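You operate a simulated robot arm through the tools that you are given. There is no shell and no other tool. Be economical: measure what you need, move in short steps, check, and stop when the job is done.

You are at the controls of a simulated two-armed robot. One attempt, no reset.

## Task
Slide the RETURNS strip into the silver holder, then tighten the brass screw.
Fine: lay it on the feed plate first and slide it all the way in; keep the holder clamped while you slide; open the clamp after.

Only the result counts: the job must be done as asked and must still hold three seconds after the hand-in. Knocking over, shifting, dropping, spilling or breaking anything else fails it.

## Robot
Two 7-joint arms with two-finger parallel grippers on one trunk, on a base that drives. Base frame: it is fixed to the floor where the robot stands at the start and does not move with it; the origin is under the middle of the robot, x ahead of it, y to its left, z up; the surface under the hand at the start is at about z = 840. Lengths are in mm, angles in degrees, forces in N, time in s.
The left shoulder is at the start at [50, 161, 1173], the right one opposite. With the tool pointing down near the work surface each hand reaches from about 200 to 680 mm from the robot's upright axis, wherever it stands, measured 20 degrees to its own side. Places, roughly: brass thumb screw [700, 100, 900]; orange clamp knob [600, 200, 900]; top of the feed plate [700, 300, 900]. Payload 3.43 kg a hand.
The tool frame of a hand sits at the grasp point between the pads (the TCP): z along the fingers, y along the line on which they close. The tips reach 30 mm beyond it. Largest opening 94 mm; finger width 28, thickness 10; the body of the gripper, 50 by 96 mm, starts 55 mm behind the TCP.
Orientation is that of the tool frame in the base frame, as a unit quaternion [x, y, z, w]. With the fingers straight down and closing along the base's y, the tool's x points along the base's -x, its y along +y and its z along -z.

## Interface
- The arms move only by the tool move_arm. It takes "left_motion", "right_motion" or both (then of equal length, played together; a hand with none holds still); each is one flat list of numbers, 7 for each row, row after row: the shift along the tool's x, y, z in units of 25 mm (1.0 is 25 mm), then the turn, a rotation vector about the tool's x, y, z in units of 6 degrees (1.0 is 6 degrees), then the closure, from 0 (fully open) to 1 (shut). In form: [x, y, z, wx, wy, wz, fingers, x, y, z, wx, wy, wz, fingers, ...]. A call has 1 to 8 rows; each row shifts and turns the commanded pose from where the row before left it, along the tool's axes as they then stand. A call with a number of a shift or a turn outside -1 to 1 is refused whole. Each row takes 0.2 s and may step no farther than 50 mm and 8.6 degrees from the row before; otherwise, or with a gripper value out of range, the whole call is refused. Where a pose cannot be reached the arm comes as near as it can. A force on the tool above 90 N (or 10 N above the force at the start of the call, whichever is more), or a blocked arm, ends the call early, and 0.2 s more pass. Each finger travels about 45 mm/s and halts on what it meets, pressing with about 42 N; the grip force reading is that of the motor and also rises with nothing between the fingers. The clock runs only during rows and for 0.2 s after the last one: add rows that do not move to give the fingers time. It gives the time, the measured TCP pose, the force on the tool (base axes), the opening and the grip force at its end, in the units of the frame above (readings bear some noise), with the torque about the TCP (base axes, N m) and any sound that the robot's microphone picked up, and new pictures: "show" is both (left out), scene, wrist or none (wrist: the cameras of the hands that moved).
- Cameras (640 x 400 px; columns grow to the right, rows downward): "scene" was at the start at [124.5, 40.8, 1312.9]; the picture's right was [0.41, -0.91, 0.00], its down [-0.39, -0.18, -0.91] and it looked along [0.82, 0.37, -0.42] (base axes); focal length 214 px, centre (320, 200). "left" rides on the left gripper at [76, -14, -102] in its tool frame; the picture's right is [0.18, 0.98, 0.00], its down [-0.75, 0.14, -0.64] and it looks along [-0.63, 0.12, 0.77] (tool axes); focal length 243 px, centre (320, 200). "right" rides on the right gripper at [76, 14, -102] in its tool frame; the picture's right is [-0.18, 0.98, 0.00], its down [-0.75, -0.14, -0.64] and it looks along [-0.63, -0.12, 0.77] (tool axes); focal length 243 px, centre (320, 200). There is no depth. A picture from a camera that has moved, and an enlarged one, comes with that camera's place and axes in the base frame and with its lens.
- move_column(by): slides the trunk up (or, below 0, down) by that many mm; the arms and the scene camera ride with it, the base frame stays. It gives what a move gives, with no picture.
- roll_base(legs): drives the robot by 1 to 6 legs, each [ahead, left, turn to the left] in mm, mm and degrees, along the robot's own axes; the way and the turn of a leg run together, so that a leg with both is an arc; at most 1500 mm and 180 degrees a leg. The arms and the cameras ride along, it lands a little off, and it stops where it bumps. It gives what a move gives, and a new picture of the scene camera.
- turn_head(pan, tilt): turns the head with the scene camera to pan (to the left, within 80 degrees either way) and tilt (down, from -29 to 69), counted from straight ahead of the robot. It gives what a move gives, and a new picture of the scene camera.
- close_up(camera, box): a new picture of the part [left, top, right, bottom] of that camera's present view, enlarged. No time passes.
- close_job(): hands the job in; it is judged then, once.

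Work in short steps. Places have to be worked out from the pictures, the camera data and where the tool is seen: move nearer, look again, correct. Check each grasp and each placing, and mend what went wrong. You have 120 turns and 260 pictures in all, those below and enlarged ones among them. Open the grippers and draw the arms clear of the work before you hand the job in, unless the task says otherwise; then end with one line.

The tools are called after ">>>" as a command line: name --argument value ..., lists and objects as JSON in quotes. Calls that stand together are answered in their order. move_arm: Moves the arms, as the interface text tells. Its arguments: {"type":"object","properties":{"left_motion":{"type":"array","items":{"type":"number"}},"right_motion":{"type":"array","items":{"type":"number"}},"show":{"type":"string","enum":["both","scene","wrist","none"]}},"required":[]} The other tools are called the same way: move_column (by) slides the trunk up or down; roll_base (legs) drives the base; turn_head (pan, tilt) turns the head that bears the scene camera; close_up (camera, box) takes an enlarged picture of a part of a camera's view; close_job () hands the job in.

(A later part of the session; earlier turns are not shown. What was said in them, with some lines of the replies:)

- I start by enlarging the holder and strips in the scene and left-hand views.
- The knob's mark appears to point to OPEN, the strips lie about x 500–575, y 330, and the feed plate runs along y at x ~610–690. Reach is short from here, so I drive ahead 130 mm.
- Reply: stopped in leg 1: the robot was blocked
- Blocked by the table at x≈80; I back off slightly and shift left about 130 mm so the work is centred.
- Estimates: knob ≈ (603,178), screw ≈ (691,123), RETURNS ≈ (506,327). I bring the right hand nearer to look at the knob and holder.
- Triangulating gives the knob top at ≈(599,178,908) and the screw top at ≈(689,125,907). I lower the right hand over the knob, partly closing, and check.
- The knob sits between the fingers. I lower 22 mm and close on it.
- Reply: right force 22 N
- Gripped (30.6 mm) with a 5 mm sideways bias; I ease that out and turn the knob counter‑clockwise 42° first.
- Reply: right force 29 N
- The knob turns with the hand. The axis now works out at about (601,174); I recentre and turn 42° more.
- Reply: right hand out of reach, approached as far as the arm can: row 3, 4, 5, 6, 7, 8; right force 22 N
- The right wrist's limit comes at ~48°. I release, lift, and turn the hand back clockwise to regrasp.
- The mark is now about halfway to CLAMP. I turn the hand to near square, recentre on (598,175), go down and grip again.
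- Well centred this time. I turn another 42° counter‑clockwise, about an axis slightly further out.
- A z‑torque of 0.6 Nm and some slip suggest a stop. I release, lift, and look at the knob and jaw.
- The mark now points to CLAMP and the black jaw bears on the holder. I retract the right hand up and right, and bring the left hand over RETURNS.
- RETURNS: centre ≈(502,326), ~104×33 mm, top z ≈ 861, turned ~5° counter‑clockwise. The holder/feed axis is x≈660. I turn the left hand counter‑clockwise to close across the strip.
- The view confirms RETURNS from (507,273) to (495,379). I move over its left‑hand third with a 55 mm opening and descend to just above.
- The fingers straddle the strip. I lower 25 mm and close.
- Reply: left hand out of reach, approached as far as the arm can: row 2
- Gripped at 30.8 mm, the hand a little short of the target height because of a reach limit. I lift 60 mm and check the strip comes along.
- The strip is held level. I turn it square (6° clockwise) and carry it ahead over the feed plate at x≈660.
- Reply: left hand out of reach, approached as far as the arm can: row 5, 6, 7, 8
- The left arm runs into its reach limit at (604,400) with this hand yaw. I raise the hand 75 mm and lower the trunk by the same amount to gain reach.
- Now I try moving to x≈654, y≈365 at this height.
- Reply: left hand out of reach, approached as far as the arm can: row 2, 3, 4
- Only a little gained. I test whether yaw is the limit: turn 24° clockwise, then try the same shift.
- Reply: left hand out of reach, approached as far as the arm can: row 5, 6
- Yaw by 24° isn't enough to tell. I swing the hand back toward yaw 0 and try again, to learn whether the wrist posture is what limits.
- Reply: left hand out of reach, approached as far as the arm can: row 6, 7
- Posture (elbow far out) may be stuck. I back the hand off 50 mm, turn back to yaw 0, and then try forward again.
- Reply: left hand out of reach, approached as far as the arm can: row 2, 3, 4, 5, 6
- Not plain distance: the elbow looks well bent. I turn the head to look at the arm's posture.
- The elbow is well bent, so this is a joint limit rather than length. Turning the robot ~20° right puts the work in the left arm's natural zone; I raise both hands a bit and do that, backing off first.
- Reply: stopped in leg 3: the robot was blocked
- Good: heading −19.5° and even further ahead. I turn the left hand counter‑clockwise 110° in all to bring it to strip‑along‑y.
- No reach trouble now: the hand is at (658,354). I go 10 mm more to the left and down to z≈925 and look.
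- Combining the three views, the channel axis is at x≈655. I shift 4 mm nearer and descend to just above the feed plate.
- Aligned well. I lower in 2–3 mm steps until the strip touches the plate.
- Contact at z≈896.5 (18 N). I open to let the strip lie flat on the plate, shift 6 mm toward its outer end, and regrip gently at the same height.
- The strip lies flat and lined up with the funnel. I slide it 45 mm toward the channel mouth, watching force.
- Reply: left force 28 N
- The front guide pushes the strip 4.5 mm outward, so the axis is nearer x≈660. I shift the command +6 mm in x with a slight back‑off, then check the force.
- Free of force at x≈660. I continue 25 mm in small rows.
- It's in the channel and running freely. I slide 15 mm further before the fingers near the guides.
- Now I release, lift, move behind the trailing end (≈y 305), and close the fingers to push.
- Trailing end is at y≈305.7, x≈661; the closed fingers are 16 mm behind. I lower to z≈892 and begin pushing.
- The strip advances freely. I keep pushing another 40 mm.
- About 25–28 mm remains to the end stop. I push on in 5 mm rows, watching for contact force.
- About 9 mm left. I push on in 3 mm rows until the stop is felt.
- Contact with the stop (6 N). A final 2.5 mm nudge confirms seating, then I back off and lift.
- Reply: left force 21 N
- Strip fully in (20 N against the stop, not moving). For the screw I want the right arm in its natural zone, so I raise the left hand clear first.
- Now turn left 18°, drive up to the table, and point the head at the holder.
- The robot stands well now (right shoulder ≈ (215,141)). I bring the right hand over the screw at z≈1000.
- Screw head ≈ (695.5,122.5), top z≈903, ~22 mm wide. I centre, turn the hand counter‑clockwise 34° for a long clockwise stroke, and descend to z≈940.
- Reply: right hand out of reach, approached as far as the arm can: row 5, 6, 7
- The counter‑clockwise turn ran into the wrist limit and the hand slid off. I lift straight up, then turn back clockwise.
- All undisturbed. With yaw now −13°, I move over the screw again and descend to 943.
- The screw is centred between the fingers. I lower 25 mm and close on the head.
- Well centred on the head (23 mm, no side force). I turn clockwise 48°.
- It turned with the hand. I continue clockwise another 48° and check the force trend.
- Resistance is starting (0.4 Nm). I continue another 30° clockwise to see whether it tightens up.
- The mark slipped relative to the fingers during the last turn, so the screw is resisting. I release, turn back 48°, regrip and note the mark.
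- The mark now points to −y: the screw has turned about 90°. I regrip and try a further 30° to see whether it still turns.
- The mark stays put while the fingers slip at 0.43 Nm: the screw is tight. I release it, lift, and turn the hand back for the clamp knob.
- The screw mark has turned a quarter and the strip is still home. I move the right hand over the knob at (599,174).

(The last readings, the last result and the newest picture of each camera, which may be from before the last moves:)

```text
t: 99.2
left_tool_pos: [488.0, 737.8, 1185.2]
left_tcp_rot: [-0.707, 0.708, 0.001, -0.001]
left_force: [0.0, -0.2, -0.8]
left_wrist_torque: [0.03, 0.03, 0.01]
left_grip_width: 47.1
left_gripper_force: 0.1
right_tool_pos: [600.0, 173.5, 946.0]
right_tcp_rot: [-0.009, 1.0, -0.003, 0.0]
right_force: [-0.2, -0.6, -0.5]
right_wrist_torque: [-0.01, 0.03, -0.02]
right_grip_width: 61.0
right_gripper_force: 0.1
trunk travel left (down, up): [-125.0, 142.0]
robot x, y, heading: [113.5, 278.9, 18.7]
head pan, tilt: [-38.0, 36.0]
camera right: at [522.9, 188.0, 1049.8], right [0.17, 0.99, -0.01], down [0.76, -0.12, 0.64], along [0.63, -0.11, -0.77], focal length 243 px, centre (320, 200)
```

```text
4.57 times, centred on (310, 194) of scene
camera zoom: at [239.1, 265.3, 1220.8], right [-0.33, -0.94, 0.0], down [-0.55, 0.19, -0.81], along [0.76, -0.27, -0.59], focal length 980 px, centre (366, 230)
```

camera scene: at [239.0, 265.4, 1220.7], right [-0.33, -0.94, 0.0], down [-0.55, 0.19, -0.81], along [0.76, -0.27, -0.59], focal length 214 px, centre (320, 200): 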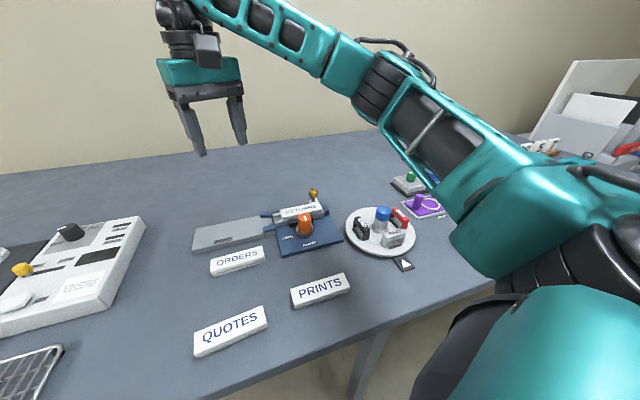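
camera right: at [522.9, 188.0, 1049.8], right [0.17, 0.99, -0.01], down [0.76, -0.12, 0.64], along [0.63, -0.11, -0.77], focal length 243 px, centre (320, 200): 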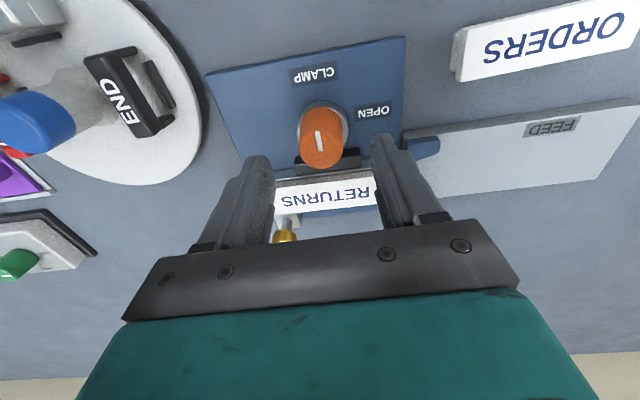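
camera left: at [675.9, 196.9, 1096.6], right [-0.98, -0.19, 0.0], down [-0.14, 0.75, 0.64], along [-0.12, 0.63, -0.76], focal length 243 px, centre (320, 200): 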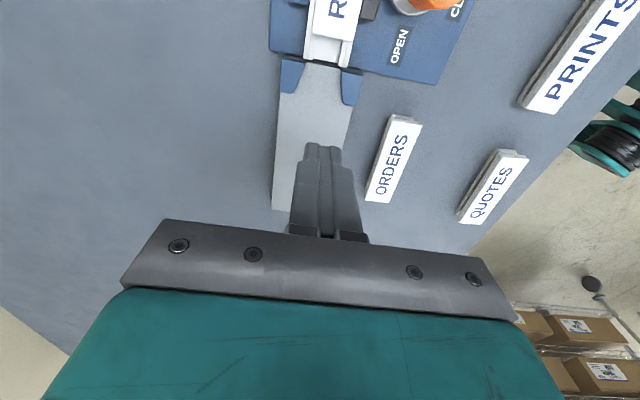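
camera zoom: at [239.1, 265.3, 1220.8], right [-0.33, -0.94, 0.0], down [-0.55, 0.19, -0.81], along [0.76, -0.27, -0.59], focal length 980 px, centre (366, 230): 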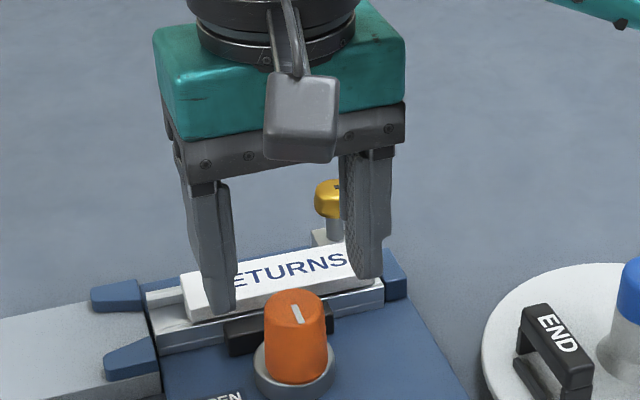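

Centred. I lower 30 mm to z≈916 and close on the knob.

>>> move_arm --right_motion '[0, 0, 0.6, 0, 0, 0, 0.35, 0, 0, 0.6, 0, 0, 0, 0.35, 0, 0, 0, 0, 0, 0, 0.95, 0, 0, 0, 0, 0, 0, 0.95, 0, 0, 0, 0, 0, 0, 0.95]' --show "none"

>>> move_arm --right_motion '[0, 0, 0, 0, 0, 1, 0.95, 0, 0, 0, 0, 0, 1, 0.95, 0, 0, 0, 0, 0, 1, 0.95, 0, 0, 0, 0, 0, 1, 0.95, 0, 0, 0, 0, 0, 1, 0.95, 0, 0, 0, 0, 0, 1, 0.95, 0, 0, 0, 0, 0, 1, 0.95]' --show "wrist"

```text
t: 100.4
left_tool_pos: [489.9, 738.8, 1185.1]
left_tcp_rot: [0.708, -0.706, -0.001, 0.001]
left_force: [0.1, 0.4, -0.6]
left_wrist_torque: [0.02, 0.03, 0.0]
left_grip_width: 47.0
left_gripper_force: 0.0
right_tool_pos: [597.5, 174.6, 915.7]
right_tcp_rot: [-0.009, 1.0, -0.003, 0.0]
right_force: [0.8, 5.4, -1.8]
right_wrist_torque: [0.27, -0.31, 0.0]
right_grip_width: 30.9
right_gripper_force: 36.9
trunk travel left (down, up): [-125.0, 142.0]
robot x, y, heading: [117.5, 275.5, 18.6]
head pan, tilt: [-38.0, 36.0]
```

```text
t: 102.0
left_tool_pos: [488.7, 740.8, 1184.6]
left_tcp_rot: [0.708, -0.706, -0.002, 0.002]
left_force: [0.1, 0.0, -0.9]
left_wrist_torque: [-0.02, 0.04, -0.01]
left_grip_width: 47.1
left_gripper_force: 0.0
right_tool_pos: [599.7, 175.0, 916.1]
right_tcp_rot: [0.35, 0.937, -0.001, 0.002]
right_force: [7.6, 18.9, 0.2]
right_wrist_torque: [0.82, 0.13, 0.04]
right_grip_width: 30.6
right_gripper_force: 45.0
trunk travel left (down, up): [-125.0, 142.0]
robot x, y, heading: [118.1, 279.1, 18.7]
head pan, tilt: [-38.0, 36.0]
camera right: at [550.8, 236.7, 1019.5], right [0.78, 0.62, 0.0], down [0.47, -0.6, 0.64], along [0.4, -0.51, -0.76], focal length 243 px, centre (320, 200)
```

right: 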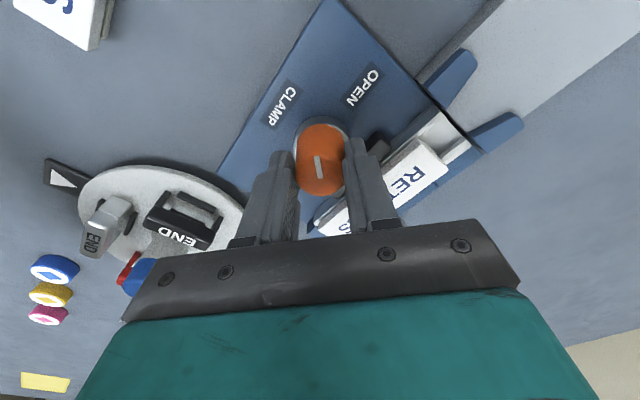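

The knob follows (42°). I relieve the side force by ~4 mm and turn on about 48° more.

>>> move_arm --right_motion '[0.05, 0.14, 0, 0, 0, 1, 0.95, 0, 0, 0, 0, 0, 1, 0.95, 0, 0, 0, 0, 0, 1, 0.95, 0, 0, 0, 0, 0, 1, 0.95, 0, 0, 0, 0, 0, 1, 0.95, 0, 0, 0, 0, 0, 1, 0.95, 0, 0, 0, 0, 0, 1, 0.95, 0, 0, 0, 0, 0, 1, 0.95]' --show "wrist"

>>> close_up --camera "scene" --box '[240, 150, 380, 237]'

```text
t: 103.8
left_tool_pos: [489.0, 738.1, 1184.5]
left_tcp_rot: [0.707, -0.707, -0.002, 0.002]
left_force: [0.0, 0.2, -0.4]
left_wrist_torque: [0.01, -0.02, -0.04]
left_grip_width: 47.0
left_gripper_force: 0.0
right_tool_pos: [601.4, 175.9, 916.5]
right_tcp_rot: [0.702, 0.712, -0.002, 0.004]
right_force: [8.1, -0.6, 5.8]
right_wrist_torque: [-0.18, 0.01, 0.39]
right_grip_width: 30.6
right_gripper_force: 45.0
trunk travel left (down, up): [-125.0, 142.0]
robot x, y, heading: [116.4, 282.3, 18.5]
head pan, tilt: [-38.0, 36.0]
camera right: at [613.5, 253.7, 1019.2], right [0.99, -0.17, 0.0], down [-0.13, -0.75, 0.65], along [-0.11, -0.64, -0.76], focal length 243 px, centre (320, 200)
```

right: 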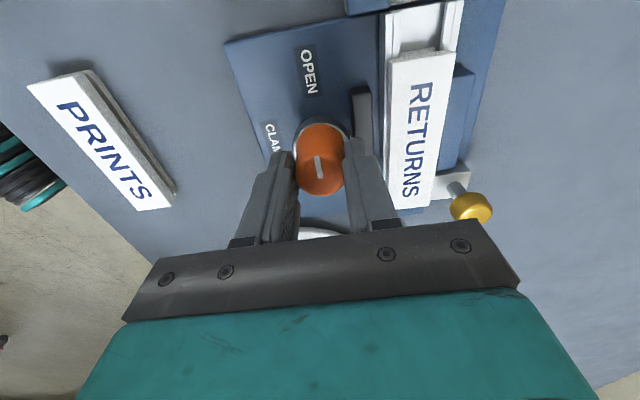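

```text
4.57 times, centred on (310, 194) of scene
camera zoom: at [239.3, 265.4, 1220.7], right [-0.33, -0.94, 0.0], down [-0.55, 0.19, -0.81], along [0.76, -0.27, -0.59], focal length 980 px, centre (366, 230)
```

zoom: 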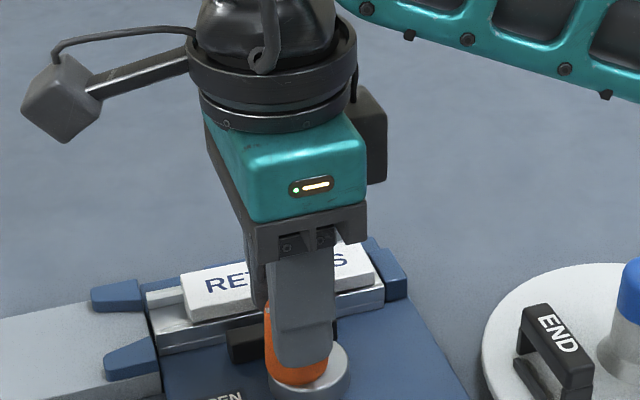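

Knob turned ~90° and a gap shows between jaw and holder. I release straight, lift, and look.

>>> move_arm --right_motion '[0, 0, 0, 0, 0, 0, 0.35, 0, 0, 0, 0, 0, 0, 0.35, 0, 0, 0, 0, 0, 0, 0.35, 0, 0, -1, 0, 0, 0, 0.35, 0, 0, -1, 0, 0, 0, 0.35, 0, 0, -1, 0, 0, 0, 0.35, 0, 0, -1, 0, 0, 0, 0.35, 0, 0, -1, 0, 0, 0, 0.35]' --show "wrist"

>>> close_up --camera "scene" --box '[230, 160, 370, 247]'

>>> close_up --camera "right" --box '[200, 0, 520, 200]'

```text
t: 105.6
left_tool_pos: [488.8, 737.8, 1185.9]
left_tcp_rot: [0.708, -0.707, -0.002, 0.002]
left_force: [0.4, -0.7, 0.0]
left_wrist_torque: [0.0, -0.02, 0.02]
left_grip_width: 46.9
left_gripper_force: 0.1
right_tool_pos: [599.2, 176.3, 1042.7]
right_tcp_rot: [0.701, 0.713, -0.002, 0.004]
right_force: [-0.5, 0.3, -0.4]
right_wrist_torque: [-0.01, -0.03, 0.0]
right_grip_width: 61.0
right_gripper_force: 0.0
trunk travel left (down, up): [-125.0, 142.0]
robot x, y, heading: [114.6, 281.6, 18.7]
head pan, tilt: [-38.0, 36.0]
camera right: at [612.2, 254.2, 1145.6], right [0.99, -0.17, 0.0], down [-0.13, -0.75, 0.65], along [-0.11, -0.64, -0.76], focal length 243 px, centre (320, 200)
```

right: 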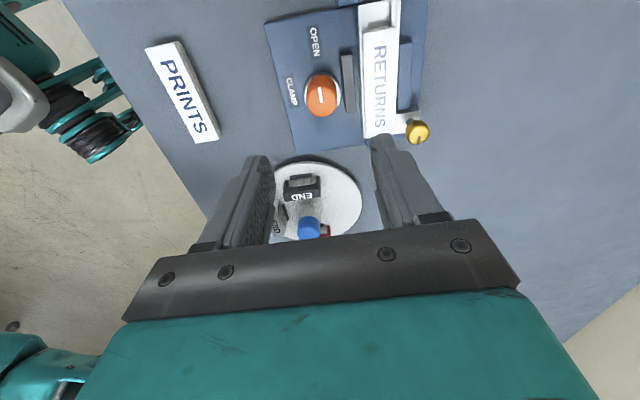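

```text
4.57 times, centred on (300, 204) of scene
camera zoom: at [238.8, 265.4, 1220.7], right [-0.33, -0.94, 0.0], down [-0.55, 0.19, -0.81], along [0.76, -0.27, -0.59], focal length 980 px, centre (411, 184)
```

zoom: 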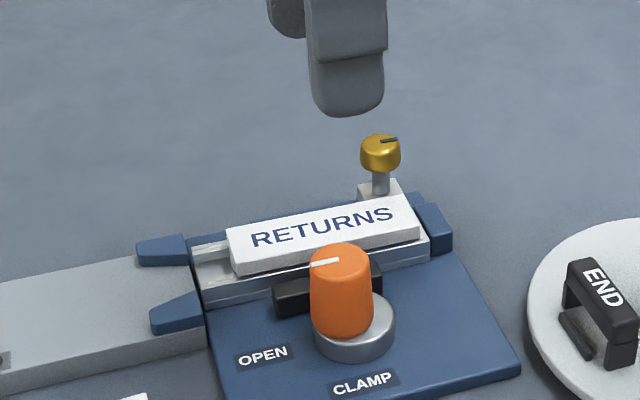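

```text
2.00 times, centred on (360, 100) of right
camera zoom: at [612.2, 254.2, 1145.6], right [0.99, -0.17, 0.0], down [-0.13, -0.75, 0.65], along [-0.11, -0.64, -0.76], focal length 485 px, centre (240, 400)
```

zoom: 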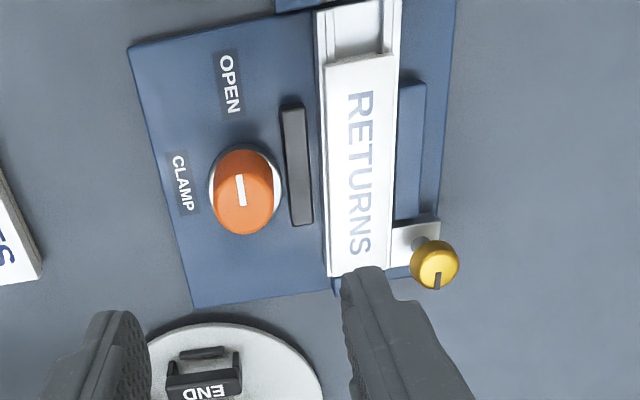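

Knob mark is back at OPEN, the jaw stands clear, the strip is home and the screw turned. I raise and withdraw the right hand, opening both grippers.

>>> move_arm --right_motion '[0, 0, -1, 0, 0, 0, 0.2, 0, 0, -1, 0, 0, 0, 0, 0, -0.8, -1, 0, 0, 0, 0, 0, -0.8, -1, 0, 0, 0, 0, 0, -0.8, 0, 0, 0, 0, 0, 0, -0.8, 0, 0, 0, 0, 0]' --left_motion '[0, 0, 0, 0, 0, 0, 0.2, 0, 0, 0, 0, 0, 0, 0, 0, 0, 0, 0, 0, 0, 0, 0, 0, 0, 0, 0, 0, 0, 0, 0, 0, 0, 0, 0, 0, 0, 0, 0, 0, 0, 0, 0]' --show "scene"

>>> close_up --camera "scene" --box '[170, 160, 370, 285]'

```text
t: 107.0
left_tool_pos: [488.7, 739.0, 1185.7]
left_tcp_rot: [0.707, -0.707, -0.001, 0.001]
left_force: [-0.7, 0.1, 0.1]
left_wrist_torque: [0.01, 0.01, 0.02]
left_grip_width: 93.9
left_gripper_force: 0.0
right_tool_pos: [520.0, 175.9, 1139.2]
right_tcp_rot: [0.701, 0.714, -0.002, 0.003]
right_force: [-0.4, 0.0, -0.2]
right_wrist_torque: [-0.03, -0.02, 0.02]
right_grip_width: 94.0
right_gripper_force: 0.0
trunk travel left (down, up): [-125.0, 142.0]
robot x, y, heading: [118.9, 284.4, 19.1]
head pan, tilt: [-38.0, 36.0]
camera scene: at [238.8, 265.3, 1220.8], right [-0.33, -0.94, 0.0], down [-0.55, 0.19, -0.81], along [0.76, -0.27, -0.59], focal length 214 px, centre (320, 200)
```

scene: 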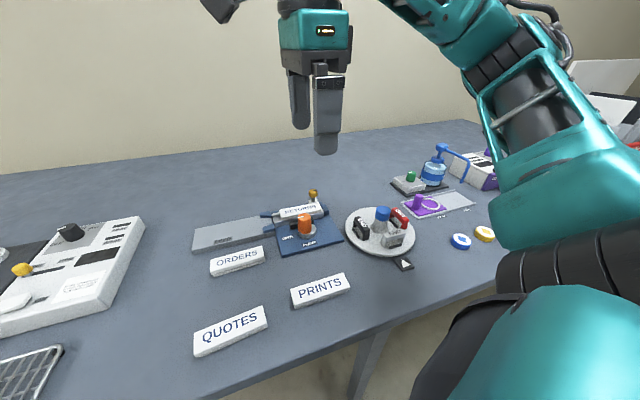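

```text
3.20 times, centred on (270, 222) of scene
camera zoom: at [238.8, 265.3, 1220.8], right [-0.33, -0.94, 0.0], down [-0.55, 0.19, -0.81], along [0.76, -0.27, -0.59], focal length 686 px, centre (480, 128)
```

zoom: 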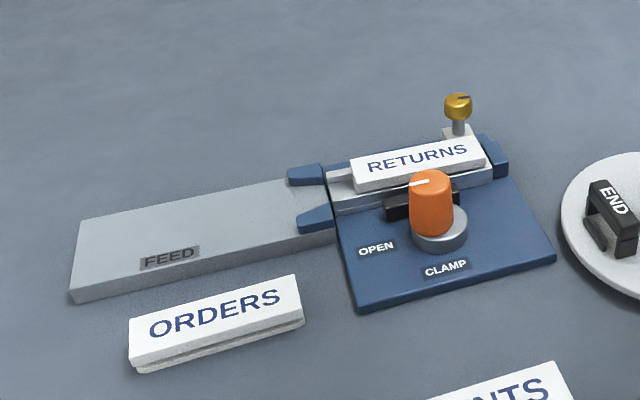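

Everything is in its final state: strip home, screw tight, clamp open, and both hands open and clear. I hand the job in.

>>> close_job

```text
The job is handed in.
```

The RETURNS strip is fully in the holder, the brass screw is tight (it stopped after about a quarter turn), and the clamp is open again; I saw nothing else disturbed.
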